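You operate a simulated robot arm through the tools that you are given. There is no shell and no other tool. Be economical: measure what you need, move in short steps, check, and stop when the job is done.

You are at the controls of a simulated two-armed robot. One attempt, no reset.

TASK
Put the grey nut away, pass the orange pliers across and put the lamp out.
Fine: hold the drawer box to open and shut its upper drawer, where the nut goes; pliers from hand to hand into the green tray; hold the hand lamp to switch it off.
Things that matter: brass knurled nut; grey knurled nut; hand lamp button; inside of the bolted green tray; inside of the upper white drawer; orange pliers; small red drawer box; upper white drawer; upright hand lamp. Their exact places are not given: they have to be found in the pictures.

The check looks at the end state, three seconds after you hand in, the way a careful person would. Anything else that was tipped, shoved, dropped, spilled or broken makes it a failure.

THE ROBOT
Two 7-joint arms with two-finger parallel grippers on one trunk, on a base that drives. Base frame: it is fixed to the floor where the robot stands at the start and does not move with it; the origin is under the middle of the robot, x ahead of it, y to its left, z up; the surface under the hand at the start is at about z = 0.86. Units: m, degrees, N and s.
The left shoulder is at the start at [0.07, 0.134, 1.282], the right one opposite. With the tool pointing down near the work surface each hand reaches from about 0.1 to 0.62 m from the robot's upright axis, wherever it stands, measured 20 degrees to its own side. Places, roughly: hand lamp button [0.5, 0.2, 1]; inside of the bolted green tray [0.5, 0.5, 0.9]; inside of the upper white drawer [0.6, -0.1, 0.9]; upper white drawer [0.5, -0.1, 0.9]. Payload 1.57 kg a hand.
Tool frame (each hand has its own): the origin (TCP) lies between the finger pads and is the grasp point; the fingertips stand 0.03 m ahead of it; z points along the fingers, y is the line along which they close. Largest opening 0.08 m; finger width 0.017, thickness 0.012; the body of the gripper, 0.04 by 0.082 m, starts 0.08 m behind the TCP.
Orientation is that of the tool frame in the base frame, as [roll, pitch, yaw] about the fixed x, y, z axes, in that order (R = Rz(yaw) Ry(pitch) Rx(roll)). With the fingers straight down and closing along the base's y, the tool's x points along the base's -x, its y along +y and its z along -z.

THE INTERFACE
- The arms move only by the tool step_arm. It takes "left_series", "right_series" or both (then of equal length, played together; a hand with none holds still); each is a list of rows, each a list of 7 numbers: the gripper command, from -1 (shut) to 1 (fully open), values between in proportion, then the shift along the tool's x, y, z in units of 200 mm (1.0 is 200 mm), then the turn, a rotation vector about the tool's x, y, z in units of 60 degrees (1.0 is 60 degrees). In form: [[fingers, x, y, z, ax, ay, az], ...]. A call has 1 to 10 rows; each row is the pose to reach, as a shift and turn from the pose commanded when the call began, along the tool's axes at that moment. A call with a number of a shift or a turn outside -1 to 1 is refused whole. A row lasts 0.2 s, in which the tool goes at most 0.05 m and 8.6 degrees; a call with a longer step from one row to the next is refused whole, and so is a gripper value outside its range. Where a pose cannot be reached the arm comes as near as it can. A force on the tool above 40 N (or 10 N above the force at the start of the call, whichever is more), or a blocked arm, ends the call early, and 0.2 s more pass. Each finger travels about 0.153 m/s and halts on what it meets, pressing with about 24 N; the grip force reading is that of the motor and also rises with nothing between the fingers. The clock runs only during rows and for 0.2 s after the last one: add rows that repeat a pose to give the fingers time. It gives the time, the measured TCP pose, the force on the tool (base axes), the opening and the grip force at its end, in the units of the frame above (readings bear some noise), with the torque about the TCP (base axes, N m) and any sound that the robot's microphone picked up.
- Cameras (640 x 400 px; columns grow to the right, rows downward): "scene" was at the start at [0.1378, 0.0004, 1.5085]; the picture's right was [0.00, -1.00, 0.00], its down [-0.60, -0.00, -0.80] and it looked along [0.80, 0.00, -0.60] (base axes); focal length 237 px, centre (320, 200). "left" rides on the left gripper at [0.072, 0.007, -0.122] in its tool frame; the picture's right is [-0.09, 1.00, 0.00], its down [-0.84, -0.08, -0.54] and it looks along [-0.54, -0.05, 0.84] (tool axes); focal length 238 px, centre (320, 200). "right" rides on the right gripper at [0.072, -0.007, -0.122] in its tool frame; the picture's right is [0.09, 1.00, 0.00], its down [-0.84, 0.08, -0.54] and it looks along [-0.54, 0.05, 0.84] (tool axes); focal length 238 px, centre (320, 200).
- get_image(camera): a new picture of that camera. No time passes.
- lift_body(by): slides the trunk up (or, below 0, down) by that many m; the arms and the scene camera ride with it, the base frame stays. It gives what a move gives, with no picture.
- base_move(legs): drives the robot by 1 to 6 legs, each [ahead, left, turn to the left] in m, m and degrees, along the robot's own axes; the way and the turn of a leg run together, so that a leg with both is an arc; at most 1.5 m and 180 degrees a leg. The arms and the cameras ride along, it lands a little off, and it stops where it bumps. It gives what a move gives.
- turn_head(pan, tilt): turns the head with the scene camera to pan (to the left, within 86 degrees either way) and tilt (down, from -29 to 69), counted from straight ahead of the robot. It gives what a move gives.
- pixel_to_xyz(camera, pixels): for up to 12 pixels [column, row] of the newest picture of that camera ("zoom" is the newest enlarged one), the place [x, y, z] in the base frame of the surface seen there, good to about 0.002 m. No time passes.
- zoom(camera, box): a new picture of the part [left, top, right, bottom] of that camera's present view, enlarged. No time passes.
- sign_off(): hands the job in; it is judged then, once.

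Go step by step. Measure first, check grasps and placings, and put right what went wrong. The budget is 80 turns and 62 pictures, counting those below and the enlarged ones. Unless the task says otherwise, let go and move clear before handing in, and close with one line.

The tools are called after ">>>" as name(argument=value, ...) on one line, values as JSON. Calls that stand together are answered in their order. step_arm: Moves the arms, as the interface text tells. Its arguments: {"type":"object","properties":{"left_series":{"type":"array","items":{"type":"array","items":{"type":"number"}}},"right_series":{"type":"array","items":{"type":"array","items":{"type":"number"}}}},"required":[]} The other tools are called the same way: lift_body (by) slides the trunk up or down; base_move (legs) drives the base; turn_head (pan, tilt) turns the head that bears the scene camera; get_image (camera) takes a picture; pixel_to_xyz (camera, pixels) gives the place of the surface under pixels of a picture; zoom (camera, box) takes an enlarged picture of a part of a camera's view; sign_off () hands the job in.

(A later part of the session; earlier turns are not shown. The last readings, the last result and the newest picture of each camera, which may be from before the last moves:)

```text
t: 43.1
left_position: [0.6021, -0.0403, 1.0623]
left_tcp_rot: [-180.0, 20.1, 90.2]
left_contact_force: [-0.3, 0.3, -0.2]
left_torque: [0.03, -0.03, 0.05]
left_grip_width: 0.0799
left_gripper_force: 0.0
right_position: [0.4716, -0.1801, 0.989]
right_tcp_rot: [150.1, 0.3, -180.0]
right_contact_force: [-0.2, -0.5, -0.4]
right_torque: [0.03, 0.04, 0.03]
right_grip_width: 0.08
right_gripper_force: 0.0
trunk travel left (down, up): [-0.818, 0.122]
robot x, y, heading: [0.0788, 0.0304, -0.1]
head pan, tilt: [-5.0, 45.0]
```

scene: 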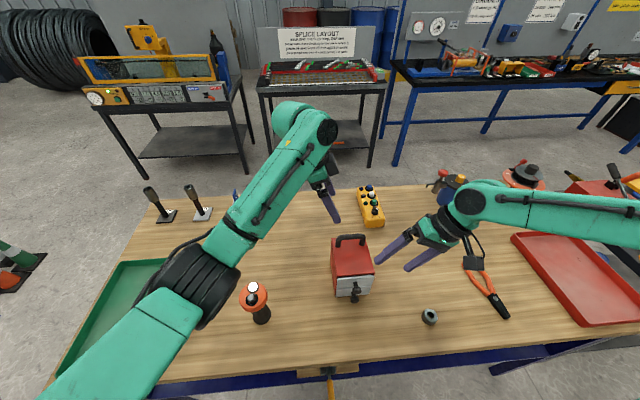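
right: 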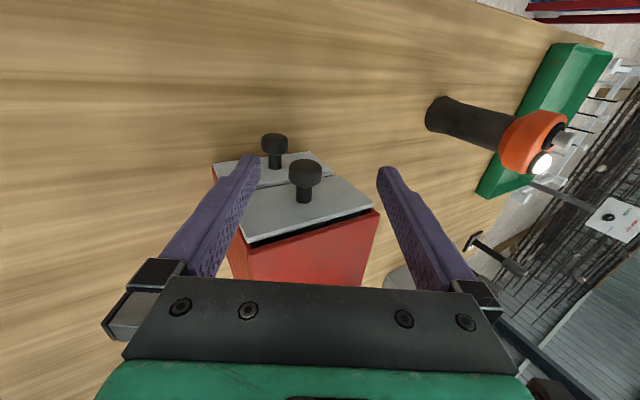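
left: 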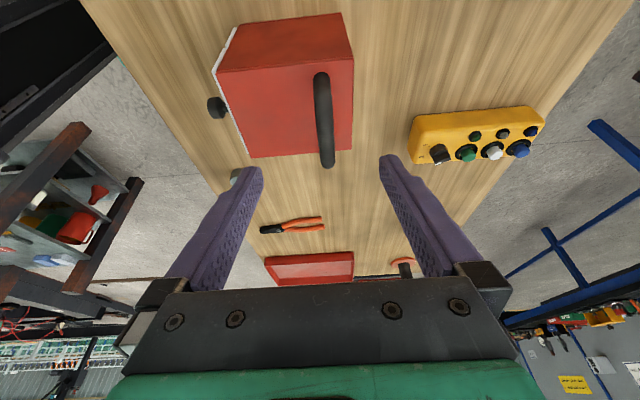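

Trunk is down. Right: shift over and advance on the knob; left: slide down onto the handle and grip.

>>> step_arm(left_series=[[1, -0.05, -0.002, 0.03, 0, 0, 0], [1, -0.1, -0.005, 0.08, 0, 0, 0], [1, -0.16, -0.007, 0.15, 0, 0, 0], [1, -0.21, -0.01, 0.21, 0, 0, 0], [1, -0.21, -0.01, 0.25, 0, 0, 0], [1, -0.21, -0.01, 0.25, 0, 0, 0], [-1, -0.21, -0.01, 0.25, 0, 0, 0], [-1, -0.21, -0.01, 0.25, 0, 0, 0], [-1, -0.21, -0.01, 0.25, 0, 0, 0]], right_series=[[1, -0.016, 0.12, 0.03, 0, 0, 0], [1, -0.032, 0.255, 0.05, 0, 0, 0], [1, -0.032, 0.255, 0.12, 0, 0, 0], [1, -0.032, 0.255, 0.2, 0, 0, 0], [1, -0.032, 0.255, 0.26, 0, 0, 0], [1, -0.032, 0.255, 0.32, 0, 0, 0], [1, -0.032, 0.255, 0.32, 0, 0, 0], [1, -0.032, 0.255, 0.32, 0, 0, 0], [1, -0.032, 0.255, 0.32, 0, 0, 0]])

>>> get_image(camera="right")

```text
t: 45.1
left_position: [0.6017, -0.0975, 1.0279]
left_tcp_rot: [180.0, 20.1, 90.2]
left_contact_force: [5.6, -1.2, 3.8]
left_torque: [0.09, 0.03, 0.02]
left_grip_width: 0.0157
left_gripper_force: 23.9
right_position: [0.4784, -0.1039, 0.96]
right_tcp_rot: [150.0, 0.1, 180.0]
right_contact_force: [-0.5, 0.4, -1.0]
right_torque: [-0.02, 0.0, 0.03]
right_grip_width: 0.0797
right_gripper_force: 0.0
trunk travel left (down, up): [-0.818, 0.122]
robot x, y, heading: [0.0758, 0.0252, 0.2]
head pan, tilt: [-5.0, 45.0]
```

```text
35 pictures are left
```

right: 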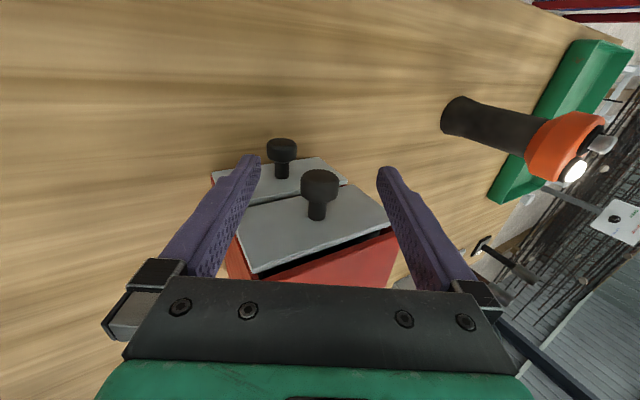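

Knob is centred at (320,185) between the open fingers. Close, then pull straight back 80 mm in small steps.

>>> step_arm(right_series=[[0, 0, 0, 0, 0, 0, 0], [-1, 0, 0, 0, 0, 0, 0], [-1, 0, 0, 0, 0, 0, 0], [-1, 0, 0, 0, 0, 0, 0], [-1, 0.05, 0, 0, 0, 0, 0], [-1, 0.1, 0, 0, 0, 0, 0], [-1, 0.15, 0, 0, 0, 0, 0], [-1, 0.2, 0, 0, 0, 0, 0]])

>>> get_image(camera="scene")

```text
t: 46.9
left_position: [0.601, -0.0978, 1.0279]
left_tcp_rot: [180.0, 20.1, 90.2]
left_contact_force: [7.8, -1.2, 8.7]
left_torque: [-0.42, 0.03, -0.02]
left_grip_width: 0.0158
left_gripper_force: 23.7
right_position: [0.4382, -0.1049, 0.9592]
right_tcp_rot: [150.0, 0.1, -179.9]
right_contact_force: [0.0, -0.3, -0.1]
right_torque: [-0.11, -0.15, 0.03]
right_grip_width: 0.023
right_gripper_force: 24.1
trunk travel left (down, up): [-0.818, 0.122]
robot x, y, heading: [0.077, 0.0246, 0.2]
head pan, tilt: [-5.0, 45.0]
```

```text
34 pictures are left
```

scene: 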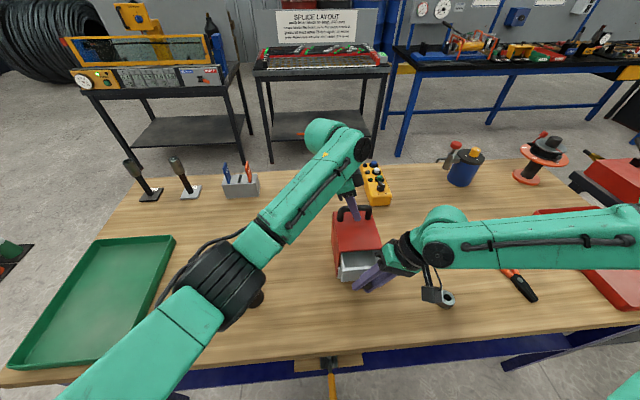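

The drawer opened 40 mm and the box stayed. I pull 30 mm more, then let go and back out.

>>> step_arm(right_series=[[-1, 0.05, 0, 0, 0, 0, 0], [-1, 0.1, 0, 0, 0, 0, 0], [-1, 0.16, 0, 0, 0, 0, 0], [-1, 0.16, 0, 0, 0, 0, 0], [0, 0.16, 0, 0, 0, 0, 0], [0.3, 0.16, 0, 0, 0, 0, 0], [0.3, 0.16, 0, -0.1, 0, 0, 0], [0.3, 0.16, 0, -0.25, 0, 0, 0], [0.5, 0.16, 0, -0.45, 0, 0, 0], [1, 0.16, 0, -0.65, 0, 0, 0]])

>>> zoom(camera="scene", box=[290, 180, 480, 320])

```text
t: 49.1
left_position: [0.6001, -0.0977, 1.0284]
left_tcp_rot: [180.0, 20.0, 90.1]
left_contact_force: [9.6, -0.9, 9.3]
left_torque: [0.14, -0.03, -0.01]
left_grip_width: 0.0159
left_gripper_force: 24.2
right_position: [0.4035, -0.1696, 1.0723]
right_tcp_rot: [149.9, 0.0, -179.9]
right_contact_force: [-0.6, -0.3, 0.8]
right_torque: [0.02, -0.03, -0.01]
right_grip_width: 0.08
right_gripper_force: 0.0
trunk travel left (down, up): [-0.818, 0.122]
robot x, y, heading: [0.0746, 0.0277, 0.2]
head pan, tilt: [-5.0, 45.0]
```

```text
2.86 times, centred on (385, 250) of scene
```

zoom: 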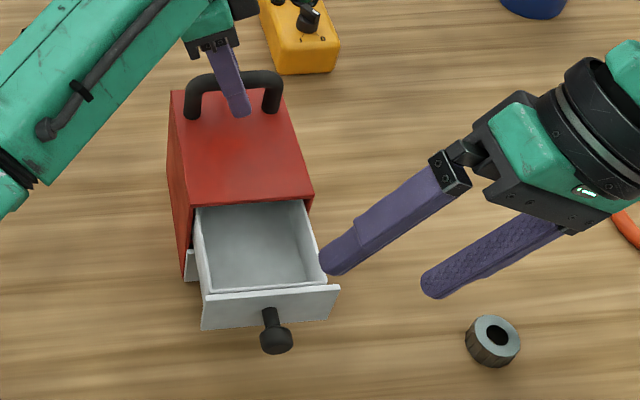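

Drawer is open about 75 mm and empty; now I measure the drawer interior and the nut.

>>> pixel_to_xyz(camera="zoom", pixels=[[208, 292], [322, 285], [265, 285], [250, 245], [300, 203], [202, 210], [275, 340], [255, 270], [490, 320], [519, 342], [478, 333], [495, 352]])

>>> get_image(camera="right")

```text
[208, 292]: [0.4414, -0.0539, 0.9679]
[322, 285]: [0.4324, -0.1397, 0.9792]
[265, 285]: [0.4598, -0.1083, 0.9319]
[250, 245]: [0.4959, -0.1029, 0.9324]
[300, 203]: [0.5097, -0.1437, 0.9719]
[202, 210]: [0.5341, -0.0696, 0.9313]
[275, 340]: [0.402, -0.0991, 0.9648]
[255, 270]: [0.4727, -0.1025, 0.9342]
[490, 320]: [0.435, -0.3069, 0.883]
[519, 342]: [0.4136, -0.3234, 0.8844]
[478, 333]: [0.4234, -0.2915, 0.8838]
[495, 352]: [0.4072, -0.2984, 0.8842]
```

```text
32 pictures are left
```

right: 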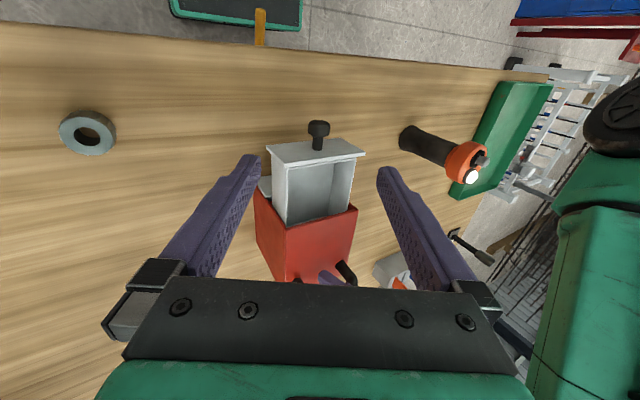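

Drawer floor z≈0.932, free from x≈0.437 to 0.51; nut centre ≈(0.419,-0.307), top 0.884. I take the right hand upright above the nut.

>>> step_arm(right_series=[[1, -0.013, -0.13, -0.1, 0.083, 0, 0], [1, -0.026, -0.26, -0.1, 0.167, 0, 0], [1, -0.039, -0.387, -0.08, 0.25, 0, 0], [1, -0.052, -0.515, -0.06, 0.333, 0, 0], [1, -0.065, -0.645, -0.04, 0.417, 0, 0], [1, -0.078, -0.773, -0.03, 0.5, 0, 0], [1, -0.078, -0.773, -0.03, 0.5, 0, 0]])

>>> get_image(camera="right")

```text
t: 50.7
left_position: [0.6009, -0.0973, 1.028]
left_tcp_rot: [-179.9, 20.0, 90.2]
left_contact_force: [8.2, -0.6, 8.7]
left_torque: [0.01, 0.01, 0.01]
left_grip_width: 0.0154
left_gripper_force: 23.9
right_position: [0.4235, -0.3075, 1.001]
right_tcp_rot: [-180.0, 0.1, 180.0]
right_contact_force: [-1.1, 0.1, 0.0]
right_torque: [-0.01, -0.01, -0.02]
right_grip_width: 0.0798
right_gripper_force: 0.2
trunk travel left (down, up): [-0.818, 0.122]
robot x, y, heading: [0.0775, 0.03, 0.1]
head pan, tilt: [-5.0, 45.0]
```

```text
31 pictures are left
```

right: 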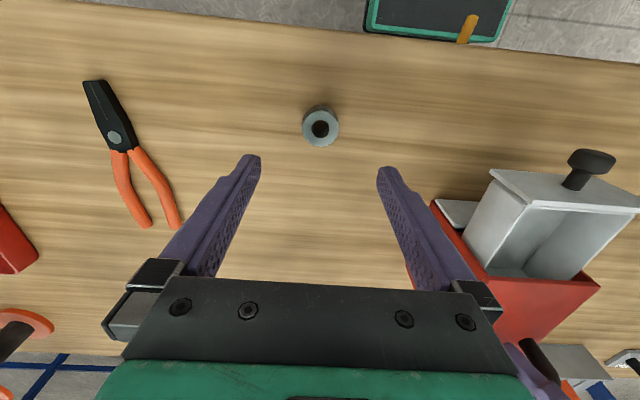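

The nut (320,127) is centred. I lower 106 mm and close on it.

>>> step_arm(right_series=[[1, 0.01, 0, 0.15, 0, 0, 0], [1, 0.015, 0, 0.3, 0, 0, 0], [1, 0.015, 0, 0.44, 0, 0, 0], [1, 0.015, 0, 0.53, 0, 0, 0], [1, 0.015, 0, 0.53, 0, 0, 0], [-1, 0.015, 0, 0.53, 0, 0, 0], [-1, 0.015, 0, 0.53, 0, 0, 0], [-1, 0.015, 0, 0.53, 0, 0, 0]])

>>> get_image(camera="right")

```text
t: 52.5
left_position: [0.6006, -0.0984, 1.0284]
left_tcp_rot: [-180.0, 20.0, 90.1]
left_contact_force: [6.3, 0.1, 6.4]
left_torque: [0.02, -0.01, 0.01]
left_grip_width: 0.0156
left_gripper_force: 24.2
right_position: [0.4202, -0.3061, 0.8939]
right_tcp_rot: [-180.0, 0.2, 180.0]
right_contact_force: [0.2, 0.6, -0.4]
right_torque: [0.02, -0.01, 0.0]
right_grip_width: 0.0358
right_gripper_force: 24.2
trunk travel left (down, up): [-0.818, 0.122]
robot x, y, heading: [0.0747, 0.029, -0.1]
head pan, tilt: [-5.0, 45.0]
```

```text
30 pictures are left
```

right: 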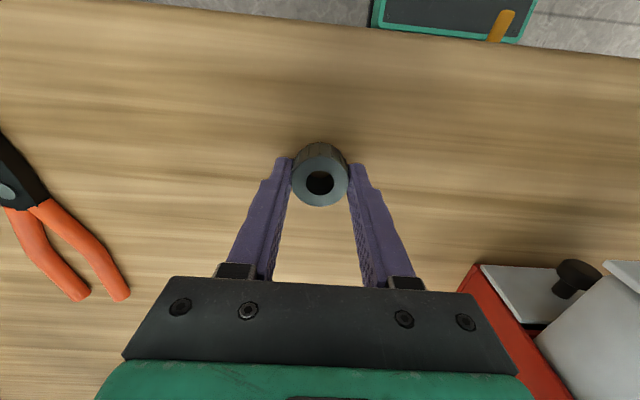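

Nut is held (36 mm). I lift 160 mm, then carry it over the open drawer.

>>> step_arm(right_series=[[-1, 0, 0, -0.2, 0, 0, 0], [-1, 0, 0, -0.4, 0, 0, 0], [-1, 0, 0, -0.6, 0, 0, 0], [-1, 0, 0.1, -0.75, 0, 0, 0], [-1, -0.04, 0.28, -0.8, 0, 0, 0], [-1, -0.09, 0.46, -0.8, 0, 0, 0], [-1, -0.14, 0.64, -0.8, 0, 0, 0], [-1, -0.19, 0.82, -0.8, 0, 0, 0], [-1, -0.26, 1.0, -0.8, 0, 0, 0], [-1, -0.26, 1.0, -0.8, 0, 0, 0]])

>>> get_image(camera="right")

```text
t: 54.7
left_position: [0.5997, -0.0982, 1.0279]
left_tcp_rot: [-180.0, 19.9, 90.1]
left_contact_force: [4.4, 0.8, 3.6]
left_torque: [-0.17, 0.04, 0.03]
left_grip_width: 0.0158
left_gripper_force: 23.8
right_position: [0.4704, -0.1081, 1.0546]
right_tcp_rot: [-180.0, 0.1, -180.0]
right_contact_force: [0.2, 0.7, -1.8]
right_torque: [0.03, -0.01, -0.03]
right_grip_width: 0.0355
right_gripper_force: 23.9
trunk travel left (down, up): [-0.818, 0.122]
robot x, y, heading: [0.0788, 0.0295, -0.1]
head pan, tilt: [-5.0, 45.0]
```

```text
29 pictures are left
```

right: 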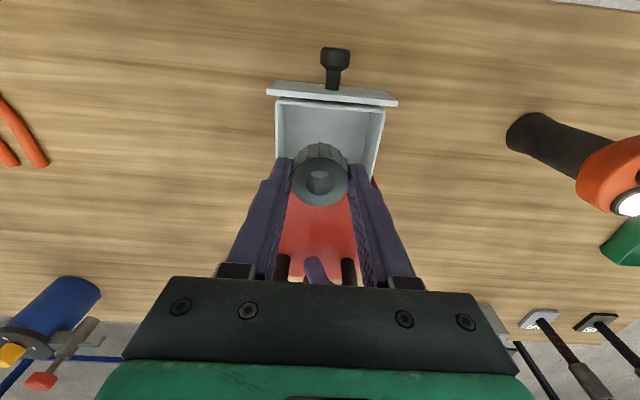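

It reaches. I lower into the drawer (bottom of nut to about 0.935); I'll release after checking.

>>> step_arm(right_series=[[-1, -0.018, 0.035, 0.12, 0, 0, 0], [-1, -0.018, 0.035, 0.24, 0, 0, 0], [-1, -0.018, 0.035, 0.34, 0, 0, 0], [-1, -0.018, 0.035, 0.425, 0, 0, 0], [-1, -0.018, 0.035, 0.425, 0, 0, 0]])

>>> get_image(camera="right")

```text
t: 55.9
left_position: [0.6006, -0.0987, 1.0273]
left_tcp_rot: [-179.8, 20.0, 90.2]
left_contact_force: [2.6, -0.1, 3.2]
left_torque: [-0.05, -0.02, 0.02]
left_grip_width: 0.0157
left_gripper_force: 24.1
right_position: [0.4726, -0.1017, 0.9677]
right_tcp_rot: [180.0, 0.1, -180.0]
right_contact_force: [-0.5, -0.6, -2.1]
right_torque: [-0.02, 0.03, -0.02]
right_grip_width: 0.036
right_gripper_force: 24.0
trunk travel left (down, up): [-0.818, 0.122]
robot x, y, heading: [0.0772, 0.0308, 0.2]
head pan, tilt: [-5.0, 45.0]
```

```text
28 pictures are left
```

right: 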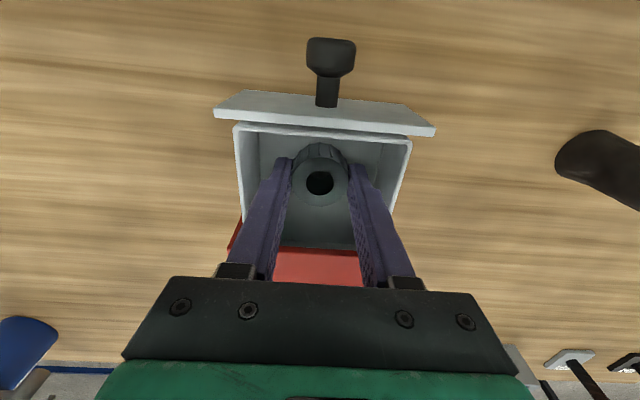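

The nut hangs 2 mm above the drawer floor. I open slightly, rise out, and move back in front of the knob with fingers closing.

>>> step_arm(right_series=[[0.2, 0, 0, 0, 0, 0, 0], [0.2, 0, 0, 0, 0, 0, 0], [0.2, 0, 0, -0.15, 0, 0, 0], [0.2, 0, 0, -0.35, 0, 0, 0], [0.2, 0, 0, -0.55, 0, 0, 0], [-1, 0.13, 0, -0.55, 0, 0, 0], [-1, 0.27, 0, -0.55, 0, 0, 0], [-1, 0.41, 0, -0.55, 0, 0, 0], [-1, 0.54, 0, -0.55, 0, 0, 0], [-1, 0.54, 0, -0.55, 0, 0, 0]])

>>> get_image(camera="right")

```text
t: 58.1
left_position: [0.5991, -0.0964, 1.0282]
left_tcp_rot: [-179.7, 20.1, 90.1]
left_contact_force: [2.0, 0.9, 0.4]
left_torque: [0.0, 0.01, 0.07]
left_grip_width: 0.0156
left_gripper_force: 24.7
right_position: [0.4113, -0.0989, 1.0777]
right_tcp_rot: [-180.0, 0.2, 180.0]
right_contact_force: [0.2, 0.5, 0.7]
right_torque: [0.0, 0.02, 0.03]
right_grip_width: 0.0
right_gripper_force: 21.3
right hand out of reach, approached as far as the arm can: row 8, 9, 10
trunk travel left (down, up): [-0.818, 0.122]
robot x, y, heading: [0.0788, 0.0283, 0.1]
head pan, tilt: [-5.0, 45.0]
```

```text
27 pictures are left
```

right: 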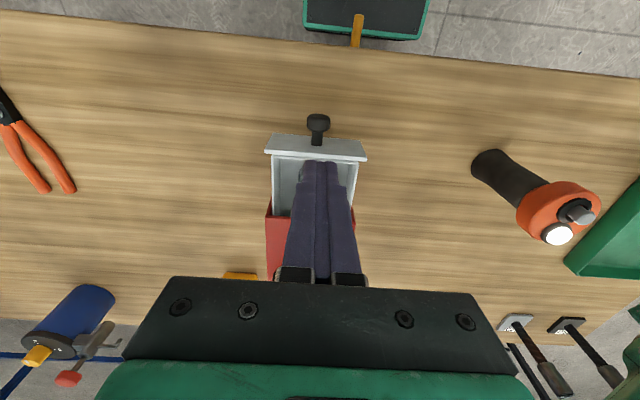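

Upright it can't come further back, so I'll regrip the knob with the same leaned pose used to pull. First to the pre-grip pose.

>>> step_arm(right_series=[[-1, 0.01, -0.07, 0.0, -0.1, 0, 0], [-1, 0.02, -0.14, 0.0, -0.2, 0, 0], [1, 0.03, -0.21, 0.05, -0.3, 0, 0], [1, 0.04, -0.275, 0.1, -0.4, 0, 0], [1, 0.04, -0.275, 0.155, -0.5, 0, 0], [1, 0.04, -0.275, 0.155, -0.5, 0, 0]])

>>> get_image(camera="right")

```text
t: 59.5
left_position: [0.6012, -0.0973, 1.0285]
left_tcp_rot: [-179.9, 20.0, 90.1]
left_contact_force: [2.8, 1.5, -0.2]
left_torque: [-0.19, 0.04, -0.04]
left_grip_width: 0.016
left_gripper_force: 23.8
right_position: [0.4044, -0.1544, 1.0488]
right_tcp_rot: [149.9, 0.3, 180.0]
right_contact_force: [0.1, -0.2, -0.6]
right_torque: [0.0, 0.0, 0.03]
right_grip_width: 0.0802
right_gripper_force: 0.2
right hand out of reach, approached as far as the arm can: row 1, 2, 3, 4
trunk travel left (down, up): [-0.818, 0.122]
robot x, y, heading: [0.0781, 0.0327, 0.1]
head pan, tilt: [-5.0, 45.0]
```

```text
26 pictures are left
```

right: 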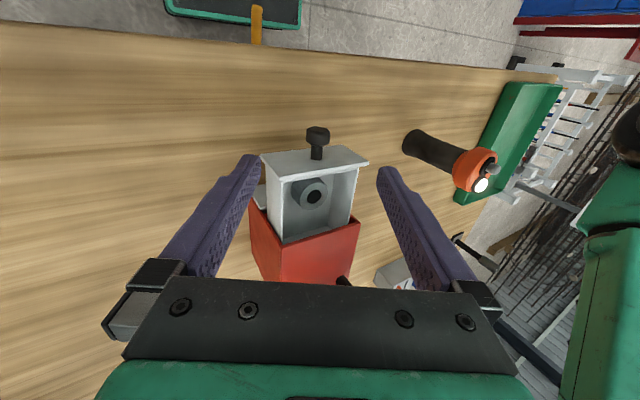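

The nut lies flat in the drawer at (312,192). I advance on the knob, grip, and push it in about 70 mm.

>>> step_arm(right_series=[[1, -0.005, 0, 0.15, 0, 0, 0], [1, -0.005, 0, 0.3, 0, 0, 0], [1, -0.005, 0, 0.42, 0, 0, 0], [1, -0.005, 0, 0.51, 0, 0, 0], [0, -0.005, 0, 0.51, 0, 0, 0], [-1, -0.005, 0, 0.51, 0, 0, 0], [-1, -0.005, 0, 0.51, 0, 0, 0], [-1, -0.005, 0, 0.51, 0, 0, 0]])

>>> step_arm(right_series=[[-1, -0.05, 0, 0, 0, 0, 0], [-1, -0.1, 0, 0, 0, 0, 0], [-1, -0.15, 0, 0, 0, 0, 0], [-1, -0.2, 0, 0, 0, 0, 0], [-1, -0.25, 0, 0, 0, 0, 0], [-1, -0.3, 0, 0, 0, 0, 0], [-1, -0.34, 0, 0, 0, 0, 0]])

>>> zoom(camera="scene", box=[290, 180, 480, 320])

```text
t: 60.2
left_position: [0.5936, -0.1006, 1.0322]
left_tcp_rot: [-179.8, 20.2, 89.6]
left_contact_force: [0.1, 1.2, 7.4]
left_torque: [0.43, 0.09, -0.26]
left_grip_width: 0.0161
left_gripper_force: 24.4
right_position: [0.4312, -0.1217, 1.0151]
right_tcp_rot: [150.5, 7.0, 179.9]
right_contact_force: [-4.1, -10.4, 18.9]
right_torque: [-0.85, 0.27, -0.36]
right_grip_width: 0.0797
right_gripper_force: 0.0
trunk travel left (down, up): [-0.818, 0.122]
robot x, y, heading: [0.0768, 0.0286, 0.0]
head pan, tilt: [-5.0, 45.0]
stopped in row 3 (right hand): the force on the tool passed its limit at 129 N (the readings are from after the stop); the commanded pose is now the measured one
```

```text
t: 61.8
left_position: [0.5984, -0.0994, 1.0287]
left_tcp_rot: [-179.4, 20.1, 89.8]
left_contact_force: [1.3, 5.0, -4.2]
left_torque: [0.57, -0.12, -0.48]
left_grip_width: 0.0161
left_gripper_force: 23.8
right_position: [0.5034, -0.121, 1.0198]
right_tcp_rot: [150.5, 6.6, -179.9]
right_contact_force: [0.2, -0.2, -0.9]
right_torque: [0.01, 0.01, -0.02]
right_grip_width: 0.0
right_gripper_force: 21.1
trunk travel left (down, up): [-0.818, 0.122]
robot x, y, heading: [0.0786, 0.0259, 0.1]
head pan, tilt: [-5.0, 45.0]
```

```text
2.86 times, centred on (385, 250) of scene
```

zoom: 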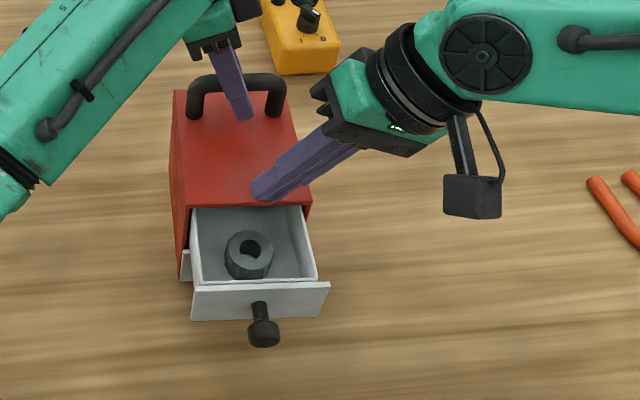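

The hand was stopped hard on the approach and the follow-up ran with an empty grip above the box; I should not chain these. I lift the right hand clear and inspect for any shift.

>>> step_arm(right_series=[[-1, 0, 0, -0.1, 0, 0, 0], [-1, 0, 0, -0.25, 0, 0, 0], [-1, 0, 0, -0.4, 0, 0, 0], [-1, 0, 0, -0.5, 0, 0, 0]])

>>> zoom(camera="scene", box=[290, 180, 480, 320])

>>> pixel_to_xyz(camera="zoom", pixels=[[262, 335], [260, 305], [195, 292], [325, 290], [260, 290], [190, 205], [305, 205], [178, 95], [240, 80], [249, 245], [286, 340], [250, 265]])

```text
t: 62.8
left_position: [0.5976, -0.0992, 1.0303]
left_tcp_rot: [-179.5, 20.3, 89.6]
left_contact_force: [1.3, 4.9, -4.4]
left_torque: [0.5, -0.05, -0.45]
left_grip_width: 0.0161
left_gripper_force: 24.0
right_position: [0.4918, -0.1694, 1.1073]
right_tcp_rot: [150.6, 6.5, -179.9]
right_contact_force: [-0.1, 0.0, 0.0]
right_torque: [0.01, -0.03, -0.04]
right_grip_width: 0.0
right_gripper_force: 21.3
trunk travel left (down, up): [-0.818, 0.122]
robot x, y, heading: [0.0801, 0.0292, -0.3]
head pan, tilt: [-5.0, 45.0]
```

```text
2.86 times, centred on (385, 250) of scene
```

zoom: 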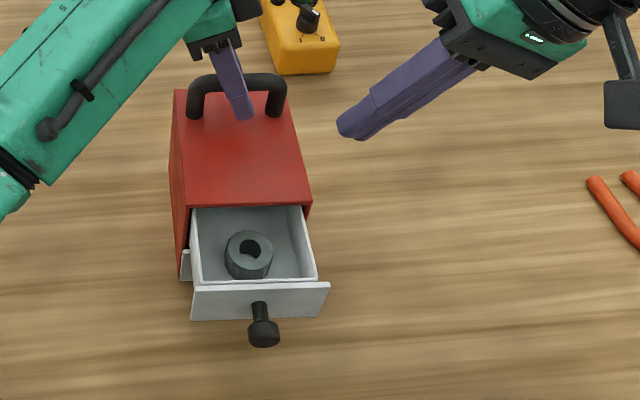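

```text
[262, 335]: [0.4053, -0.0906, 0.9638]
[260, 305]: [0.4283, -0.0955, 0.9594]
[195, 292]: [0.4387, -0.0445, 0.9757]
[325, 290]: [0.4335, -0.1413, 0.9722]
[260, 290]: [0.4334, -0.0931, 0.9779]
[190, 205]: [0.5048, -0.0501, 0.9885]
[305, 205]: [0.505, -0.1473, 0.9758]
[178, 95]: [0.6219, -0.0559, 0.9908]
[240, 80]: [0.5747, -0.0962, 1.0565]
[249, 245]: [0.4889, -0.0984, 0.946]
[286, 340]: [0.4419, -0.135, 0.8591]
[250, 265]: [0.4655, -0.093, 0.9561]
```

The box turned only a few degrees in the grip (knob now at (0.408,-0.092)); nut still in the drawer. I'll push the front plate instead with upright closed fingers right of the knob; first above that spot.

>>> step_arm(right_series=[[-1, 0.09, 0.01, 0.04, 0.098, 0.021, 0.006], [-1, 0.18, 0.02, 0.08, 0.196, 0.043, 0.011], [-1, 0.275, 0.035, 0.14, 0.294, 0.064, 0.017], [-1, 0.367, 0.046, 0.19, 0.392, 0.086, 0.022], [-1, 0.459, 0.058, 0.244, 0.49, 0.107, 0.028], [-1, 0.459, 0.058, 0.244, 0.49, 0.107, 0.028]])

>>> get_image(camera="right")

```text
t: 64.2
left_position: [0.5979, -0.0998, 1.0293]
left_tcp_rot: [-179.5, 20.1, 89.6]
left_contact_force: [0.9, 5.6, -4.2]
left_torque: [0.61, -0.02, -0.53]
left_grip_width: 0.0162
left_gripper_force: 24.4
right_position: [0.4095, -0.1357, 1.0605]
right_tcp_rot: [179.9, -0.2, -180.0]
right_contact_force: [0.4, 0.0, 0.4]
right_torque: [0.02, -0.03, -0.03]
right_grip_width: 0.0001
right_gripper_force: 21.3
right hand out of reach, approached as far as the arm can: row 5, 6
trunk travel left (down, up): [-0.818, 0.122]
robot x, y, heading: [0.0759, 0.0267, -0.0]
head pan, tilt: [-5.0, 45.0]
```

```text
23 pictures are left
```

right: 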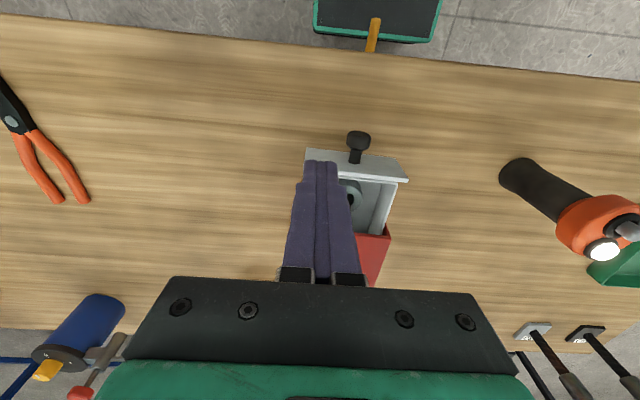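

The hand is again at its near limit (x≈0.41). I'll release the handle, lift both hands, and back the robot up 5 cm for room.

>>> step_arm(left_series=[[0, 0, 0, 0, 0, 0, 0], [1, 0, 0, 0, 0, 0, 0], [1, 0, 0, -0.1, 0, 0, 0], [1, 0, 0, -0.25, 0, 0, 0], [1, 0, 0, -0.4, 0, 0, 0], [1, 0, 0, -0.5, 0, 0, 0]], right_series=[[-1, 0, 0, -0.05, 0, 0, 0], [-1, 0, 0, -0.1, 0, 0, 0], [-1, 0, 0, -0.2, 0, 0, 0], [-1, 0, 0, -0.25, 0, 0, 0], [-1, 0, 0, -0.25, 0, 0, 0], [-1, 0, 0, -0.25, 0, 0, 0]])

>>> base_move(legs=[[-0.05, 0, 0]])

>>> zoom(camera="scene", box=[290, 160, 480, 300])

```text
t: 65.6
left_position: [0.5975, -0.0661, 1.1242]
left_tcp_rot: [-179.5, 20.2, 89.7]
left_contact_force: [0.9, -0.4, -0.3]
left_torque: [0.02, 0.0, -0.01]
left_grip_width: 0.08
left_gripper_force: 0.1
right_position: [0.406, -0.1355, 1.1115]
right_tcp_rot: [179.8, 0.1, -179.9]
right_contact_force: [0.1, -0.9, -0.4]
right_torque: [-0.01, 0.0, 0.04]
right_grip_width: 0.0
right_gripper_force: 21.2
trunk travel left (down, up): [-0.818, 0.122]
robot x, y, heading: [0.0721, 0.0307, -0.2]
head pan, tilt: [-5.0, 45.0]
```

```text
t: 66.6
left_position: [0.5553, -0.0666, 1.1181]
left_tcp_rot: [-179.1, 20.3, 90.0]
left_contact_force: [0.9, -0.4, -1.0]
left_torque: [-0.01, 0.03, -0.01]
left_grip_width: 0.08
left_gripper_force: 0.0
right_position: [0.3646, -0.1357, 1.1081]
right_tcp_rot: [179.8, -0.3, -179.9]
right_contact_force: [1.0, 0.5, -0.5]
right_torque: [0.01, 0.04, -0.01]
right_grip_width: 0.0001
right_gripper_force: 21.4
trunk travel left (down, up): [-0.818, 0.122]
robot x, y, heading: [0.0286, 0.0275, -0.0]
head pan, tilt: [-5.0, 45.0]
```

```text
2.86 times, centred on (385, 230) of scene
```

zoom: 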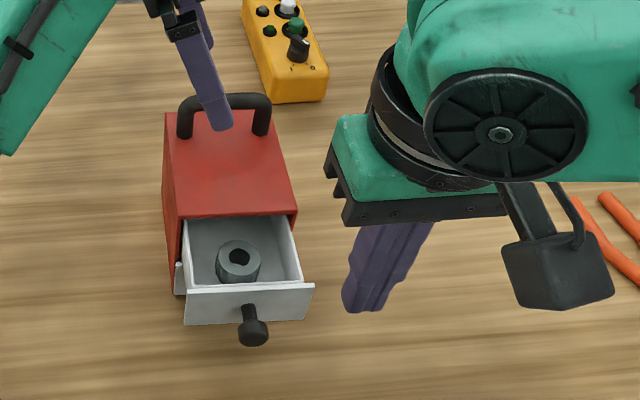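

>>> pixel_to_xyz(camera="zoom", pixels=[[253, 330], [186, 292], [312, 287], [250, 290], [170, 116], [295, 212], [180, 215], [190, 103], [262, 100], [249, 310], [243, 332], [265, 330]])

```text
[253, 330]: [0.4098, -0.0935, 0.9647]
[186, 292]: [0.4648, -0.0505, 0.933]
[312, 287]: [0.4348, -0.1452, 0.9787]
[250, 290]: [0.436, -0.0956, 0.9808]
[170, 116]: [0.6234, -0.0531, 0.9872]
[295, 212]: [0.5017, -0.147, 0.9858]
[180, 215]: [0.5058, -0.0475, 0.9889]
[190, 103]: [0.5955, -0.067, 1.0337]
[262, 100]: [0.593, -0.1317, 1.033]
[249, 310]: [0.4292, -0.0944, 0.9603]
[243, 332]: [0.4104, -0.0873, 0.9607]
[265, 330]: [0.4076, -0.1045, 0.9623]
```

Box has shifted ~6 mm and turned ~2°, still fine; handle at x≈0.594, knob front at x≈0.404. Left re-grips the handle; right goes down closed in front of the knob.

>>> step_arm(left_series=[[1, 0, 0.1, 0, 0, 0, 0], [1, 0, 0.19, 0, 0, 0, 0], [1, 0, 0.19, 0.12, 0, 0, 0], [1, 0, 0.19, 0.24, 0, 0, 0], [1, 0, 0.19, 0.36, 0, 0, 0], [1, 0, 0.19, 0.44, 0, 0, 0], [1, 0, 0.19, 0.474, 0, 0, 0], [-1, 0, 0.19, 0.474, 0, 0, 0], [-1, 0, 0.19, 0.474, 0, 0, 0], [-1, 0, 0.19, 0.474, 0, 0, 0]], right_series=[[-1, -0.04, 0.1, 0, 0, 0, 0], [-1, -0.077, 0.2, 0, 0, 0, 0], [-1, -0.077, 0.2, 0.1, 0, 0, 0], [-1, -0.077, 0.2, 0.2, 0, 0, 0], [-1, -0.077, 0.2, 0.3, 0, 0, 0], [-1, -0.077, 0.2, 0.4, 0, 0, 0], [-1, -0.077, 0.2, 0.5, 0, 0, 0], [-1, -0.077, 0.2, 0.6, 0, 0, 0], [-1, -0.077, 0.2, 0.665, 0, 0, 0], [-1, -0.077, 0.2, 0.665, 0, 0, 0]])

>>> get_image(camera="right")

```text
t: 68.8
left_position: [0.585, -0.0974, 1.0357]
left_tcp_rot: [-179.9, 20.3, 89.6]
left_contact_force: [14.1, 0.6, 24.2]
left_torque: [0.45, -0.24, -0.44]
left_grip_width: 0.0159
left_gripper_force: 23.9
right_position: [0.374, -0.0936, 0.9783]
right_tcp_rot: [179.8, 0.1, -179.9]
right_contact_force: [0.7, -0.4, -0.5]
right_torque: [-0.01, 0.01, -0.03]
right_grip_width: 0.0001
right_gripper_force: 21.2
trunk travel left (down, up): [-0.818, 0.122]
robot x, y, heading: [0.0268, 0.0269, 0.1]
head pan, tilt: [-5.0, 45.0]
```

```text
21 pictures are left
```

right: 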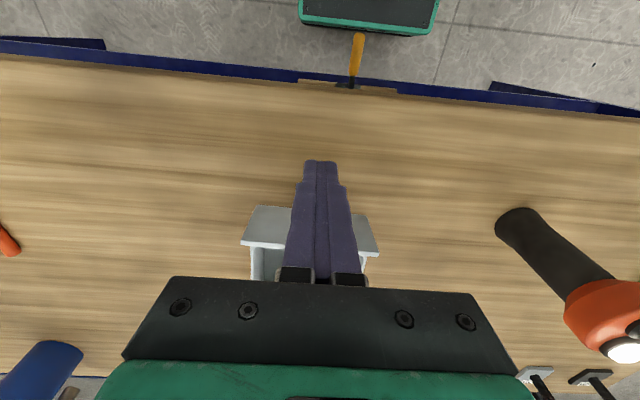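

Fingers stand in front of the knob, left has the handle. I push forward 60 mm gently.

>>> step_arm(right_series=[[-1, -0.05, 0, 0, 0, 0, 0], [-1, -0.1, 0, 0, 0, 0, 0], [-1, -0.15, 0, 0, 0, 0, 0], [-1, -0.2, 0, 0, 0, 0, 0], [-1, -0.25, 0, 0, 0, 0, 0], [-1, -0.3, 0, 0, 0, 0, 0]])

>>> zoom(camera="scene", box=[290, 160, 480, 300])

```text
t: 70.2
left_position: [0.5849, -0.0979, 1.0357]
left_tcp_rot: [-179.9, 20.3, 89.7]
left_contact_force: [16.6, 0.6, 28.0]
left_torque: [0.08, -0.09, -0.4]
left_grip_width: 0.0159
left_gripper_force: 24.1
right_position: [0.434, -0.0951, 0.9792]
right_tcp_rot: [180.0, 0.1, -179.9]
right_contact_force: [-1.2, 0.1, 0.0]
right_torque: [0.01, 0.01, -0.01]
right_grip_width: 0.0003
right_gripper_force: 21.7
trunk travel left (down, up): [-0.818, 0.122]
robot x, y, heading: [0.0297, 0.0276, 0.3]
head pan, tilt: [-5.0, 45.0]
```

```text
2.86 times, centred on (385, 230) of scene
```

zoom: 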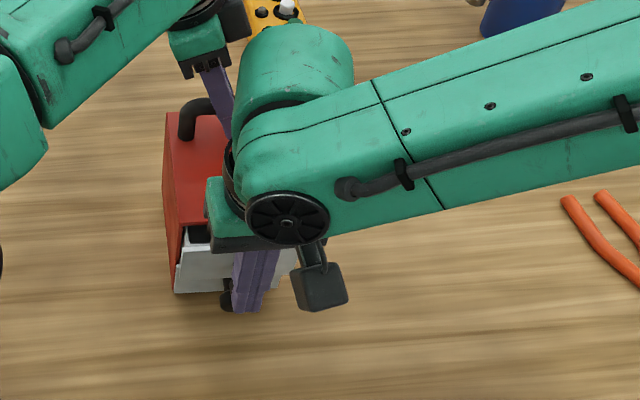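

The drawer has gone most of the way in with little force. I push on until it meets resistance.

>>> step_arm(right_series=[[-1, -0.04, 0, 0, 0, 0, 0], [-1, -0.07, 0, 0, 0, 0, 0], [-1, -0.1, 0, 0, 0, 0, 0], [-1, -0.13, 0, 0, 0, 0, 0], [-1, -0.16, 0, 0, 0, 0, 0]])

>>> zoom(camera="scene", box=[290, 160, 480, 300])

```text
t: 71.3
left_position: [0.5854, -0.0974, 1.0343]
left_tcp_rot: [179.7, 20.2, 89.9]
left_contact_force: [9.3, -0.2, -0.7]
left_torque: [-0.26, 0.27, -0.47]
left_grip_width: 0.0158
left_gripper_force: 24.0
right_position: [0.4519, -0.0945, 0.9743]
right_tcp_rot: [180.0, -1.1, -179.7]
right_contact_force: [-15.0, 1.0, 7.2]
right_torque: [-0.01, 0.19, -0.05]
right_grip_width: 0.0
right_gripper_force: 21.5
trunk travel left (down, up): [-0.818, 0.122]
robot x, y, heading: [0.024, 0.0266, 0.2]
head pan, tilt: [-5.0, 45.0]
stopped in row 5 (right hand): the force on the tool passed its limit at 44 N (the readings are from after the stop); the commanded pose is now the measured one
```

```text
2.86 times, centred on (385, 230) of scene
```

zoom: 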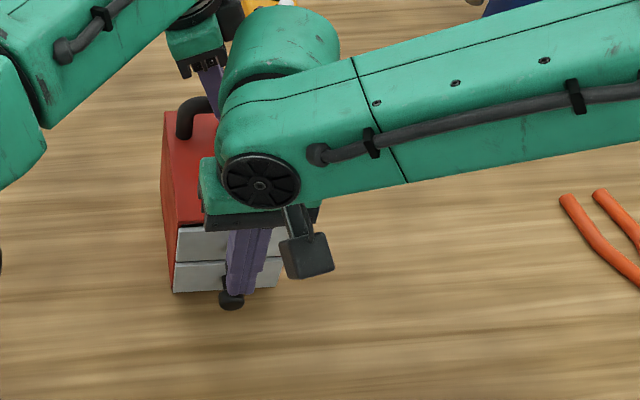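

Resistance at 44 N and the drawer front is flush. Back the right hand off and up; release the handle and retract the left; then look.

>>> step_arm(left_series=[[1, 0, 0, 0, 0, 0, 0], [1, 0, 0, 0, 0, 0, 0], [1, 0, 0, 0, 0, 0, 0], [1, 0, 0, -0.1, 0, 0, 0], [1, 0, 0, -0.25, 0, 0, 0], [1, 0, 0, -0.4, 0, 0, 0], [1, 0, 0, -0.6, 0, 0, 0], [1, 0, 0, -0.8, 0, 0, 0]], right_series=[[-1, 0.1, 0, 0, 0, 0, 0], [-1, 0.15, 0, -0.1, 0, 0, 0], [-1, 0.15, 0, -0.3, 0, 0, 0], [-1, 0.15, 0, -0.5, 0, 0, 0], [-1, 0.15, -0.2, -0.6, 0, 0, 0], [-1, 0.1, -0.4, -0.6, 0, 0, 0], [-1, 0.05, -0.6, -0.6, 0, 0, 0], [-1, 0.0, -0.8, -0.6, 0, 0, 0]])

>>> get_image(camera="scene")

>>> pixel_to_xyz(camera="scene", pixels=[[360, 263], [343, 238], [380, 238], [355, 200], [476, 247], [492, 250], [486, 277], [510, 297], [500, 285], [503, 300]])

```text
t: 73.1
left_position: [0.5829, -0.0443, 1.1866]
left_tcp_rot: [179.9, 20.0, 89.8]
left_contact_force: [0.3, 0.0, -0.7]
left_torque: [0.05, -0.03, -0.03]
left_grip_width: 0.0799
left_gripper_force: 0.0
right_position: [0.4556, -0.2547, 1.0971]
right_tcp_rot: [179.9, -0.9, -179.8]
right_contact_force: [0.1, -0.6, -0.4]
right_torque: [-0.01, -0.01, -0.01]
right_grip_width: 0.0
right_gripper_force: 21.0
trunk travel left (down, up): [-0.818, 0.122]
robot x, y, heading: [0.0275, 0.0273, -0.0]
head pan, tilt: [-5.0, 45.0]
```

```text
18 pictures are left
```

scene: 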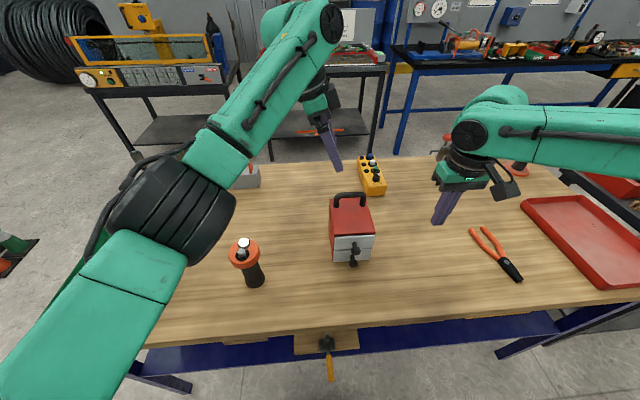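

```text
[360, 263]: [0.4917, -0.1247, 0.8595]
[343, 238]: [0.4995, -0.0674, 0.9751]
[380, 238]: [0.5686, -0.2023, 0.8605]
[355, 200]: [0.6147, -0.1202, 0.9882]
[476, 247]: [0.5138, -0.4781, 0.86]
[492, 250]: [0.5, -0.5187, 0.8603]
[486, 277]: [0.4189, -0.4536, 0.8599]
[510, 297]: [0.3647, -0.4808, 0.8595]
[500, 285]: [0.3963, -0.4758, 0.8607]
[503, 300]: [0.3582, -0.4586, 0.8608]
```

The drawer is shut, and the box stands well. Next the pliers: I drive to the right and test how far the right hand can turn for the handover, with the left moved out of its way.

>>> base_move(legs=[[0, -0.23, 0], [0.04, 0, 0]])

>>> step_arm(left_series=[[1, 0.16, -0.04, -0.06, 0, 0, 0], [1, 0.32, -0.08, -0.12, 0, 0, 0], [1, 0.48, -0.12, -0.18, 0, 0, 0], [1, 0.64, -0.16, -0.24, 0, 0, 0], [1, 0.8, -0.2, -0.3, 0, 0, 0], [1, 0.94, -0.25, -0.342, 0, 0, 0], [1, 0.94, -0.25, -0.342, 0, 0, 0], [1, 0.94, -0.25, -0.342, 0, 0, 0]], right_series=[[1, 0, 0, 0, 0, 0, 0.125], [1, 0, 0, 0, 0, 0, 0.25], [1, 0, 0, 0, 0, 0, 0.375], [1, 0, 0.1, 0, 0, 0, 0.5], [1, 0, 0.25, 0, 0, 0, 0.625], [1, 0, 0.4, 0, 0, 0, 0.75], [1, 0, 0.55, 0, 0, 0, 0.875], [1, 0, 0.7, 0, 0, 0, 1.0]])

```text
t: 75.3
left_position: [0.6167, -0.2722, 1.1897]
left_tcp_rot: [179.4, 20.3, 89.5]
left_contact_force: [-0.3, 1.1, 0.3]
left_torque: [-0.02, -0.07, 0.03]
left_grip_width: 0.0801
left_gripper_force: 0.1
right_position: [0.4896, -0.4817, 1.0988]
right_tcp_rot: [179.9, -0.5, -179.8]
right_contact_force: [-0.4, 0.0, -0.1]
right_torque: [0.01, -0.04, 0.02]
right_grip_width: 0.0002
right_gripper_force: 20.9
trunk travel left (down, up): [-0.818, 0.122]
robot x, y, heading: [0.0672, -0.1996, -0.2]
head pan, tilt: [-5.0, 45.0]
```

```text
t: 77.1
left_position: [0.5759, -0.0724, 1.1873]
left_tcp_rot: [179.8, 20.3, 89.8]
left_contact_force: [0.2, 0.3, -0.1]
left_torque: [0.0, -0.01, 0.01]
left_grip_width: 0.08
left_gripper_force: 0.1
right_position: [0.4969, -0.3417, 1.0982]
right_tcp_rot: [-179.2, -0.5, 120.0]
right_contact_force: [-1.1, -0.8, 0.0]
right_torque: [-0.02, 0.01, 0.01]
right_grip_width: 0.0798
right_gripper_force: 0.0
trunk travel left (down, up): [-0.818, 0.122]
robot x, y, heading: [0.07, -0.1994, -0.0]
head pan, tilt: [-5.0, 45.0]
```

Yaw 120 is reached easily. I test yaw 90 and further inward.

>>> step_arm(right_series=[[1, 0.05, 0.03, 0, 0, 0, 0.1], [1, 0.1, 0.06, 0, 0, 0, 0.2], [1, 0.15, 0.09, 0, 0, 0, 0.3], [1, 0.2, 0.12, 0, 0, 0, 0.4], [1, 0.26, 0.15, 0, 0, 0, 0.5]])

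```text
t: 78.3
left_position: [0.574, -0.0719, 1.1876]
left_tcp_rot: [179.9, 20.3, 89.8]
left_contact_force: [0.2, 0.1, 0.3]
left_torque: [-0.03, 0.0, 0.03]
left_grip_width: 0.0803
left_gripper_force: 0.1
right_position: [0.4977, -0.2827, 1.0969]
right_tcp_rot: [-179.1, 0.1, 90.1]
right_contact_force: [0.0, 0.6, 0.1]
right_torque: [-0.04, -0.03, 0.03]
right_grip_width: 0.0801
right_gripper_force: 0.1
trunk travel left (down, up): [-0.818, 0.122]
robot x, y, heading: [0.0688, -0.2043, -0.0]
head pan, tilt: [-5.0, 45.0]
```

That works too: the handover can be with the right hand at yaw 90 holding the handles, jaws pointing left. I bring the right hand back over the pliers' handles at about (0.54,-0.512).

>>> step_arm(right_series=[[1, -0.12, 0.026, 0.048, 0, 0, -0.125], [1, -0.24, 0.052, 0.096, 0, 0, -0.25], [1, -0.36, 0.079, 0.144, 0, 0, -0.375], [1, -0.475, 0.105, 0.19, 0, 0, -0.5], [1, -0.595, 0.131, 0.24, 0, 0, -0.625], [1, -0.71, 0.157, 0.29, 0, 0, -0.75], [1, -0.83, 0.184, 0.34, 0, 0, -0.875], [1, -0.95, 0.21, 0.385, 0, 0, -1.0]])

>>> step_arm(right_series=[[1, -0.02, -0.034, 0, 0, 0, -0.1], [1, -0.04, -0.068, 0, 0, 0, -0.2], [1, -0.06, -0.1, 0, 0, 0, -0.3], [1, -0.08, -0.135, 0, 0, 0, -0.4], [1, -0.0975, -0.169, 0, 0, 0, -0.5], [1, -0.0975, -0.169, 0, 0, 0, -0.5]])

>>> get_image(camera="right")

```text
t: 80.1
left_position: [0.5752, -0.0737, 1.1871]
left_tcp_rot: [179.9, 20.2, 89.8]
left_contact_force: [0.6, 0.9, -0.8]
left_torque: [0.05, 0.02, -0.01]
left_grip_width: 0.0799
left_gripper_force: 0.0
right_position: [0.5383, -0.4747, 1.0176]
right_tcp_rot: [-179.7, -0.8, 150.3]
right_contact_force: [0.4, 0.0, -0.2]
right_torque: [-0.01, 0.04, 0.03]
right_grip_width: 0.0799
right_gripper_force: 0.1
trunk travel left (down, up): [-0.818, 0.122]
robot x, y, heading: [0.0702, -0.2036, 0.0]
head pan, tilt: [-5.0, 45.0]
```

```text
t: 81.5
left_position: [0.5762, -0.0734, 1.1868]
left_tcp_rot: [179.9, 20.2, 89.8]
left_contact_force: [0.0, 0.2, -0.1]
left_torque: [0.01, -0.02, 0.0]
left_grip_width: 0.0801
left_gripper_force: 0.1
right_position: [0.538, -0.5123, 1.0176]
right_tcp_rot: [180.0, -0.9, -179.8]
right_contact_force: [-0.2, -1.0, 0.3]
right_torque: [-0.03, 0.0, -0.03]
right_grip_width: 0.08
right_gripper_force: 0.1
trunk travel left (down, up): [-0.818, 0.122]
robot x, y, heading: [0.064, -0.2035, 0.1]
head pan, tilt: [-5.0, 45.0]
```

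```text
17 pictures are left
```

right: 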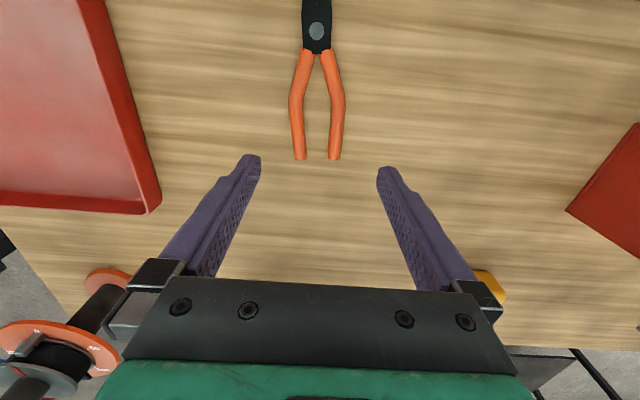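

Handles are ahead of the fingers, at (302,150) and (334,150). I verify their position.

>>> pixel_to_xyz(camera="right", pixels=[[302, 152], [334, 152], [296, 105], [338, 105], [317, 32]])

```text
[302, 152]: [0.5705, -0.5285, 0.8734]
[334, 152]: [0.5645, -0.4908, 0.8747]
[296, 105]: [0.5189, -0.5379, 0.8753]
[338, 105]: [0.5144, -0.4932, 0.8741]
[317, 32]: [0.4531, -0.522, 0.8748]
```

Confirmed. I lower to z≈0.893 and grip both handles.

>>> step_arm(right_series=[[1, -0.02, 0, 0.15, 0, 0, 0], [1, -0.035, 0, 0.3, 0, 0, 0], [1, -0.035, 0, 0.45, 0, 0, 0], [1, -0.035, 0, 0.56, 0, 0, 0], [1, -0.035, 0, 0.622, 0, 0, 0], [1, -0.035, 0, 0.622, 0, 0, 0], [-1, -0.035, 0, 0.622, 0, 0, 0], [-1, -0.035, 0, 0.622, 0, 0, 0], [-1, -0.035, 0, 0.622, 0, 0, 0]])

>>> get_image(camera="right")

```text
t: 83.5
left_position: [0.5749, -0.0734, 1.1874]
left_tcp_rot: [179.9, 20.1, 89.8]
left_contact_force: [-0.4, -0.4, -0.2]
left_torque: [0.01, -0.01, 0.01]
left_grip_width: 0.0798
left_gripper_force: 0.1
right_position: [0.5434, -0.5123, 0.8941]
right_tcp_rot: [179.9, -0.9, -179.7]
right_contact_force: [0.3, -0.5, -0.4]
right_torque: [-0.02, -0.01, 0.08]
right_grip_width: 0.052
right_gripper_force: 23.8
trunk travel left (down, up): [-0.818, 0.122]
robot x, y, heading: [0.0649, -0.2054, -0.0]
head pan, tilt: [-5.0, 45.0]
```

```text
16 pictures are left
```

right: 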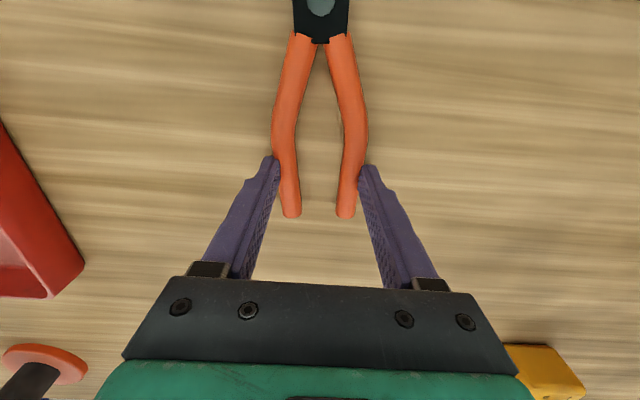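

Gripped at 52 mm. Lift 180 mm and begin turning.

>>> step_arm(right_series=[[-1, 0, 0, -0.1, 0, 0, 0], [-1, 0, 0, -0.3, 0, 0, 0], [-1, 0, 0, -0.5, 0, 0, 0], [-1, 0, 0, -0.7, 0, 0, 0], [-1, 0.02, 0.05, -0.9, 0, 0, 0.1], [-1, 0.05, 0.12, -0.95, 0, 0, 0.2], [-1, 0.08, 0.2, -0.95, 0, 0, 0.3], [-1, 0.11, 0.28, -0.95, 0, 0, 0.4], [-1, 0.14, 0.36, -0.95, 0, 0, 0.5]])

>>> get_image(camera="right")

```text
t: 85.5
left_position: [0.5748, -0.0735, 1.1867]
left_tcp_rot: [179.9, 20.4, 89.8]
left_contact_force: [-0.1, 0.7, 0.5]
left_torque: [0.02, -0.03, 0.01]
left_grip_width: 0.0801
left_gripper_force: 0.0
right_position: [0.5178, -0.4396, 1.0849]
right_tcp_rot: [-179.6, -0.8, 149.9]
right_contact_force: [-0.4, -0.5, -2.9]
right_torque: [-0.06, -0.14, -0.02]
right_grip_width: 0.052
right_gripper_force: 23.8
trunk travel left (down, up): [-0.818, 0.122]
robot x, y, heading: [0.0699, -0.2027, 0.1]
head pan, tilt: [-5.0, 45.0]
```

```text
15 pictures are left
```

right: 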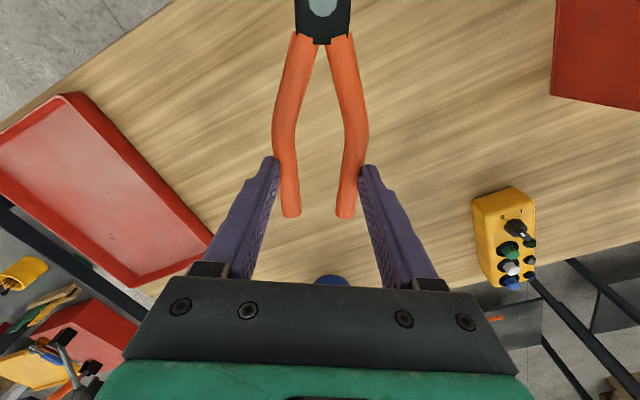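

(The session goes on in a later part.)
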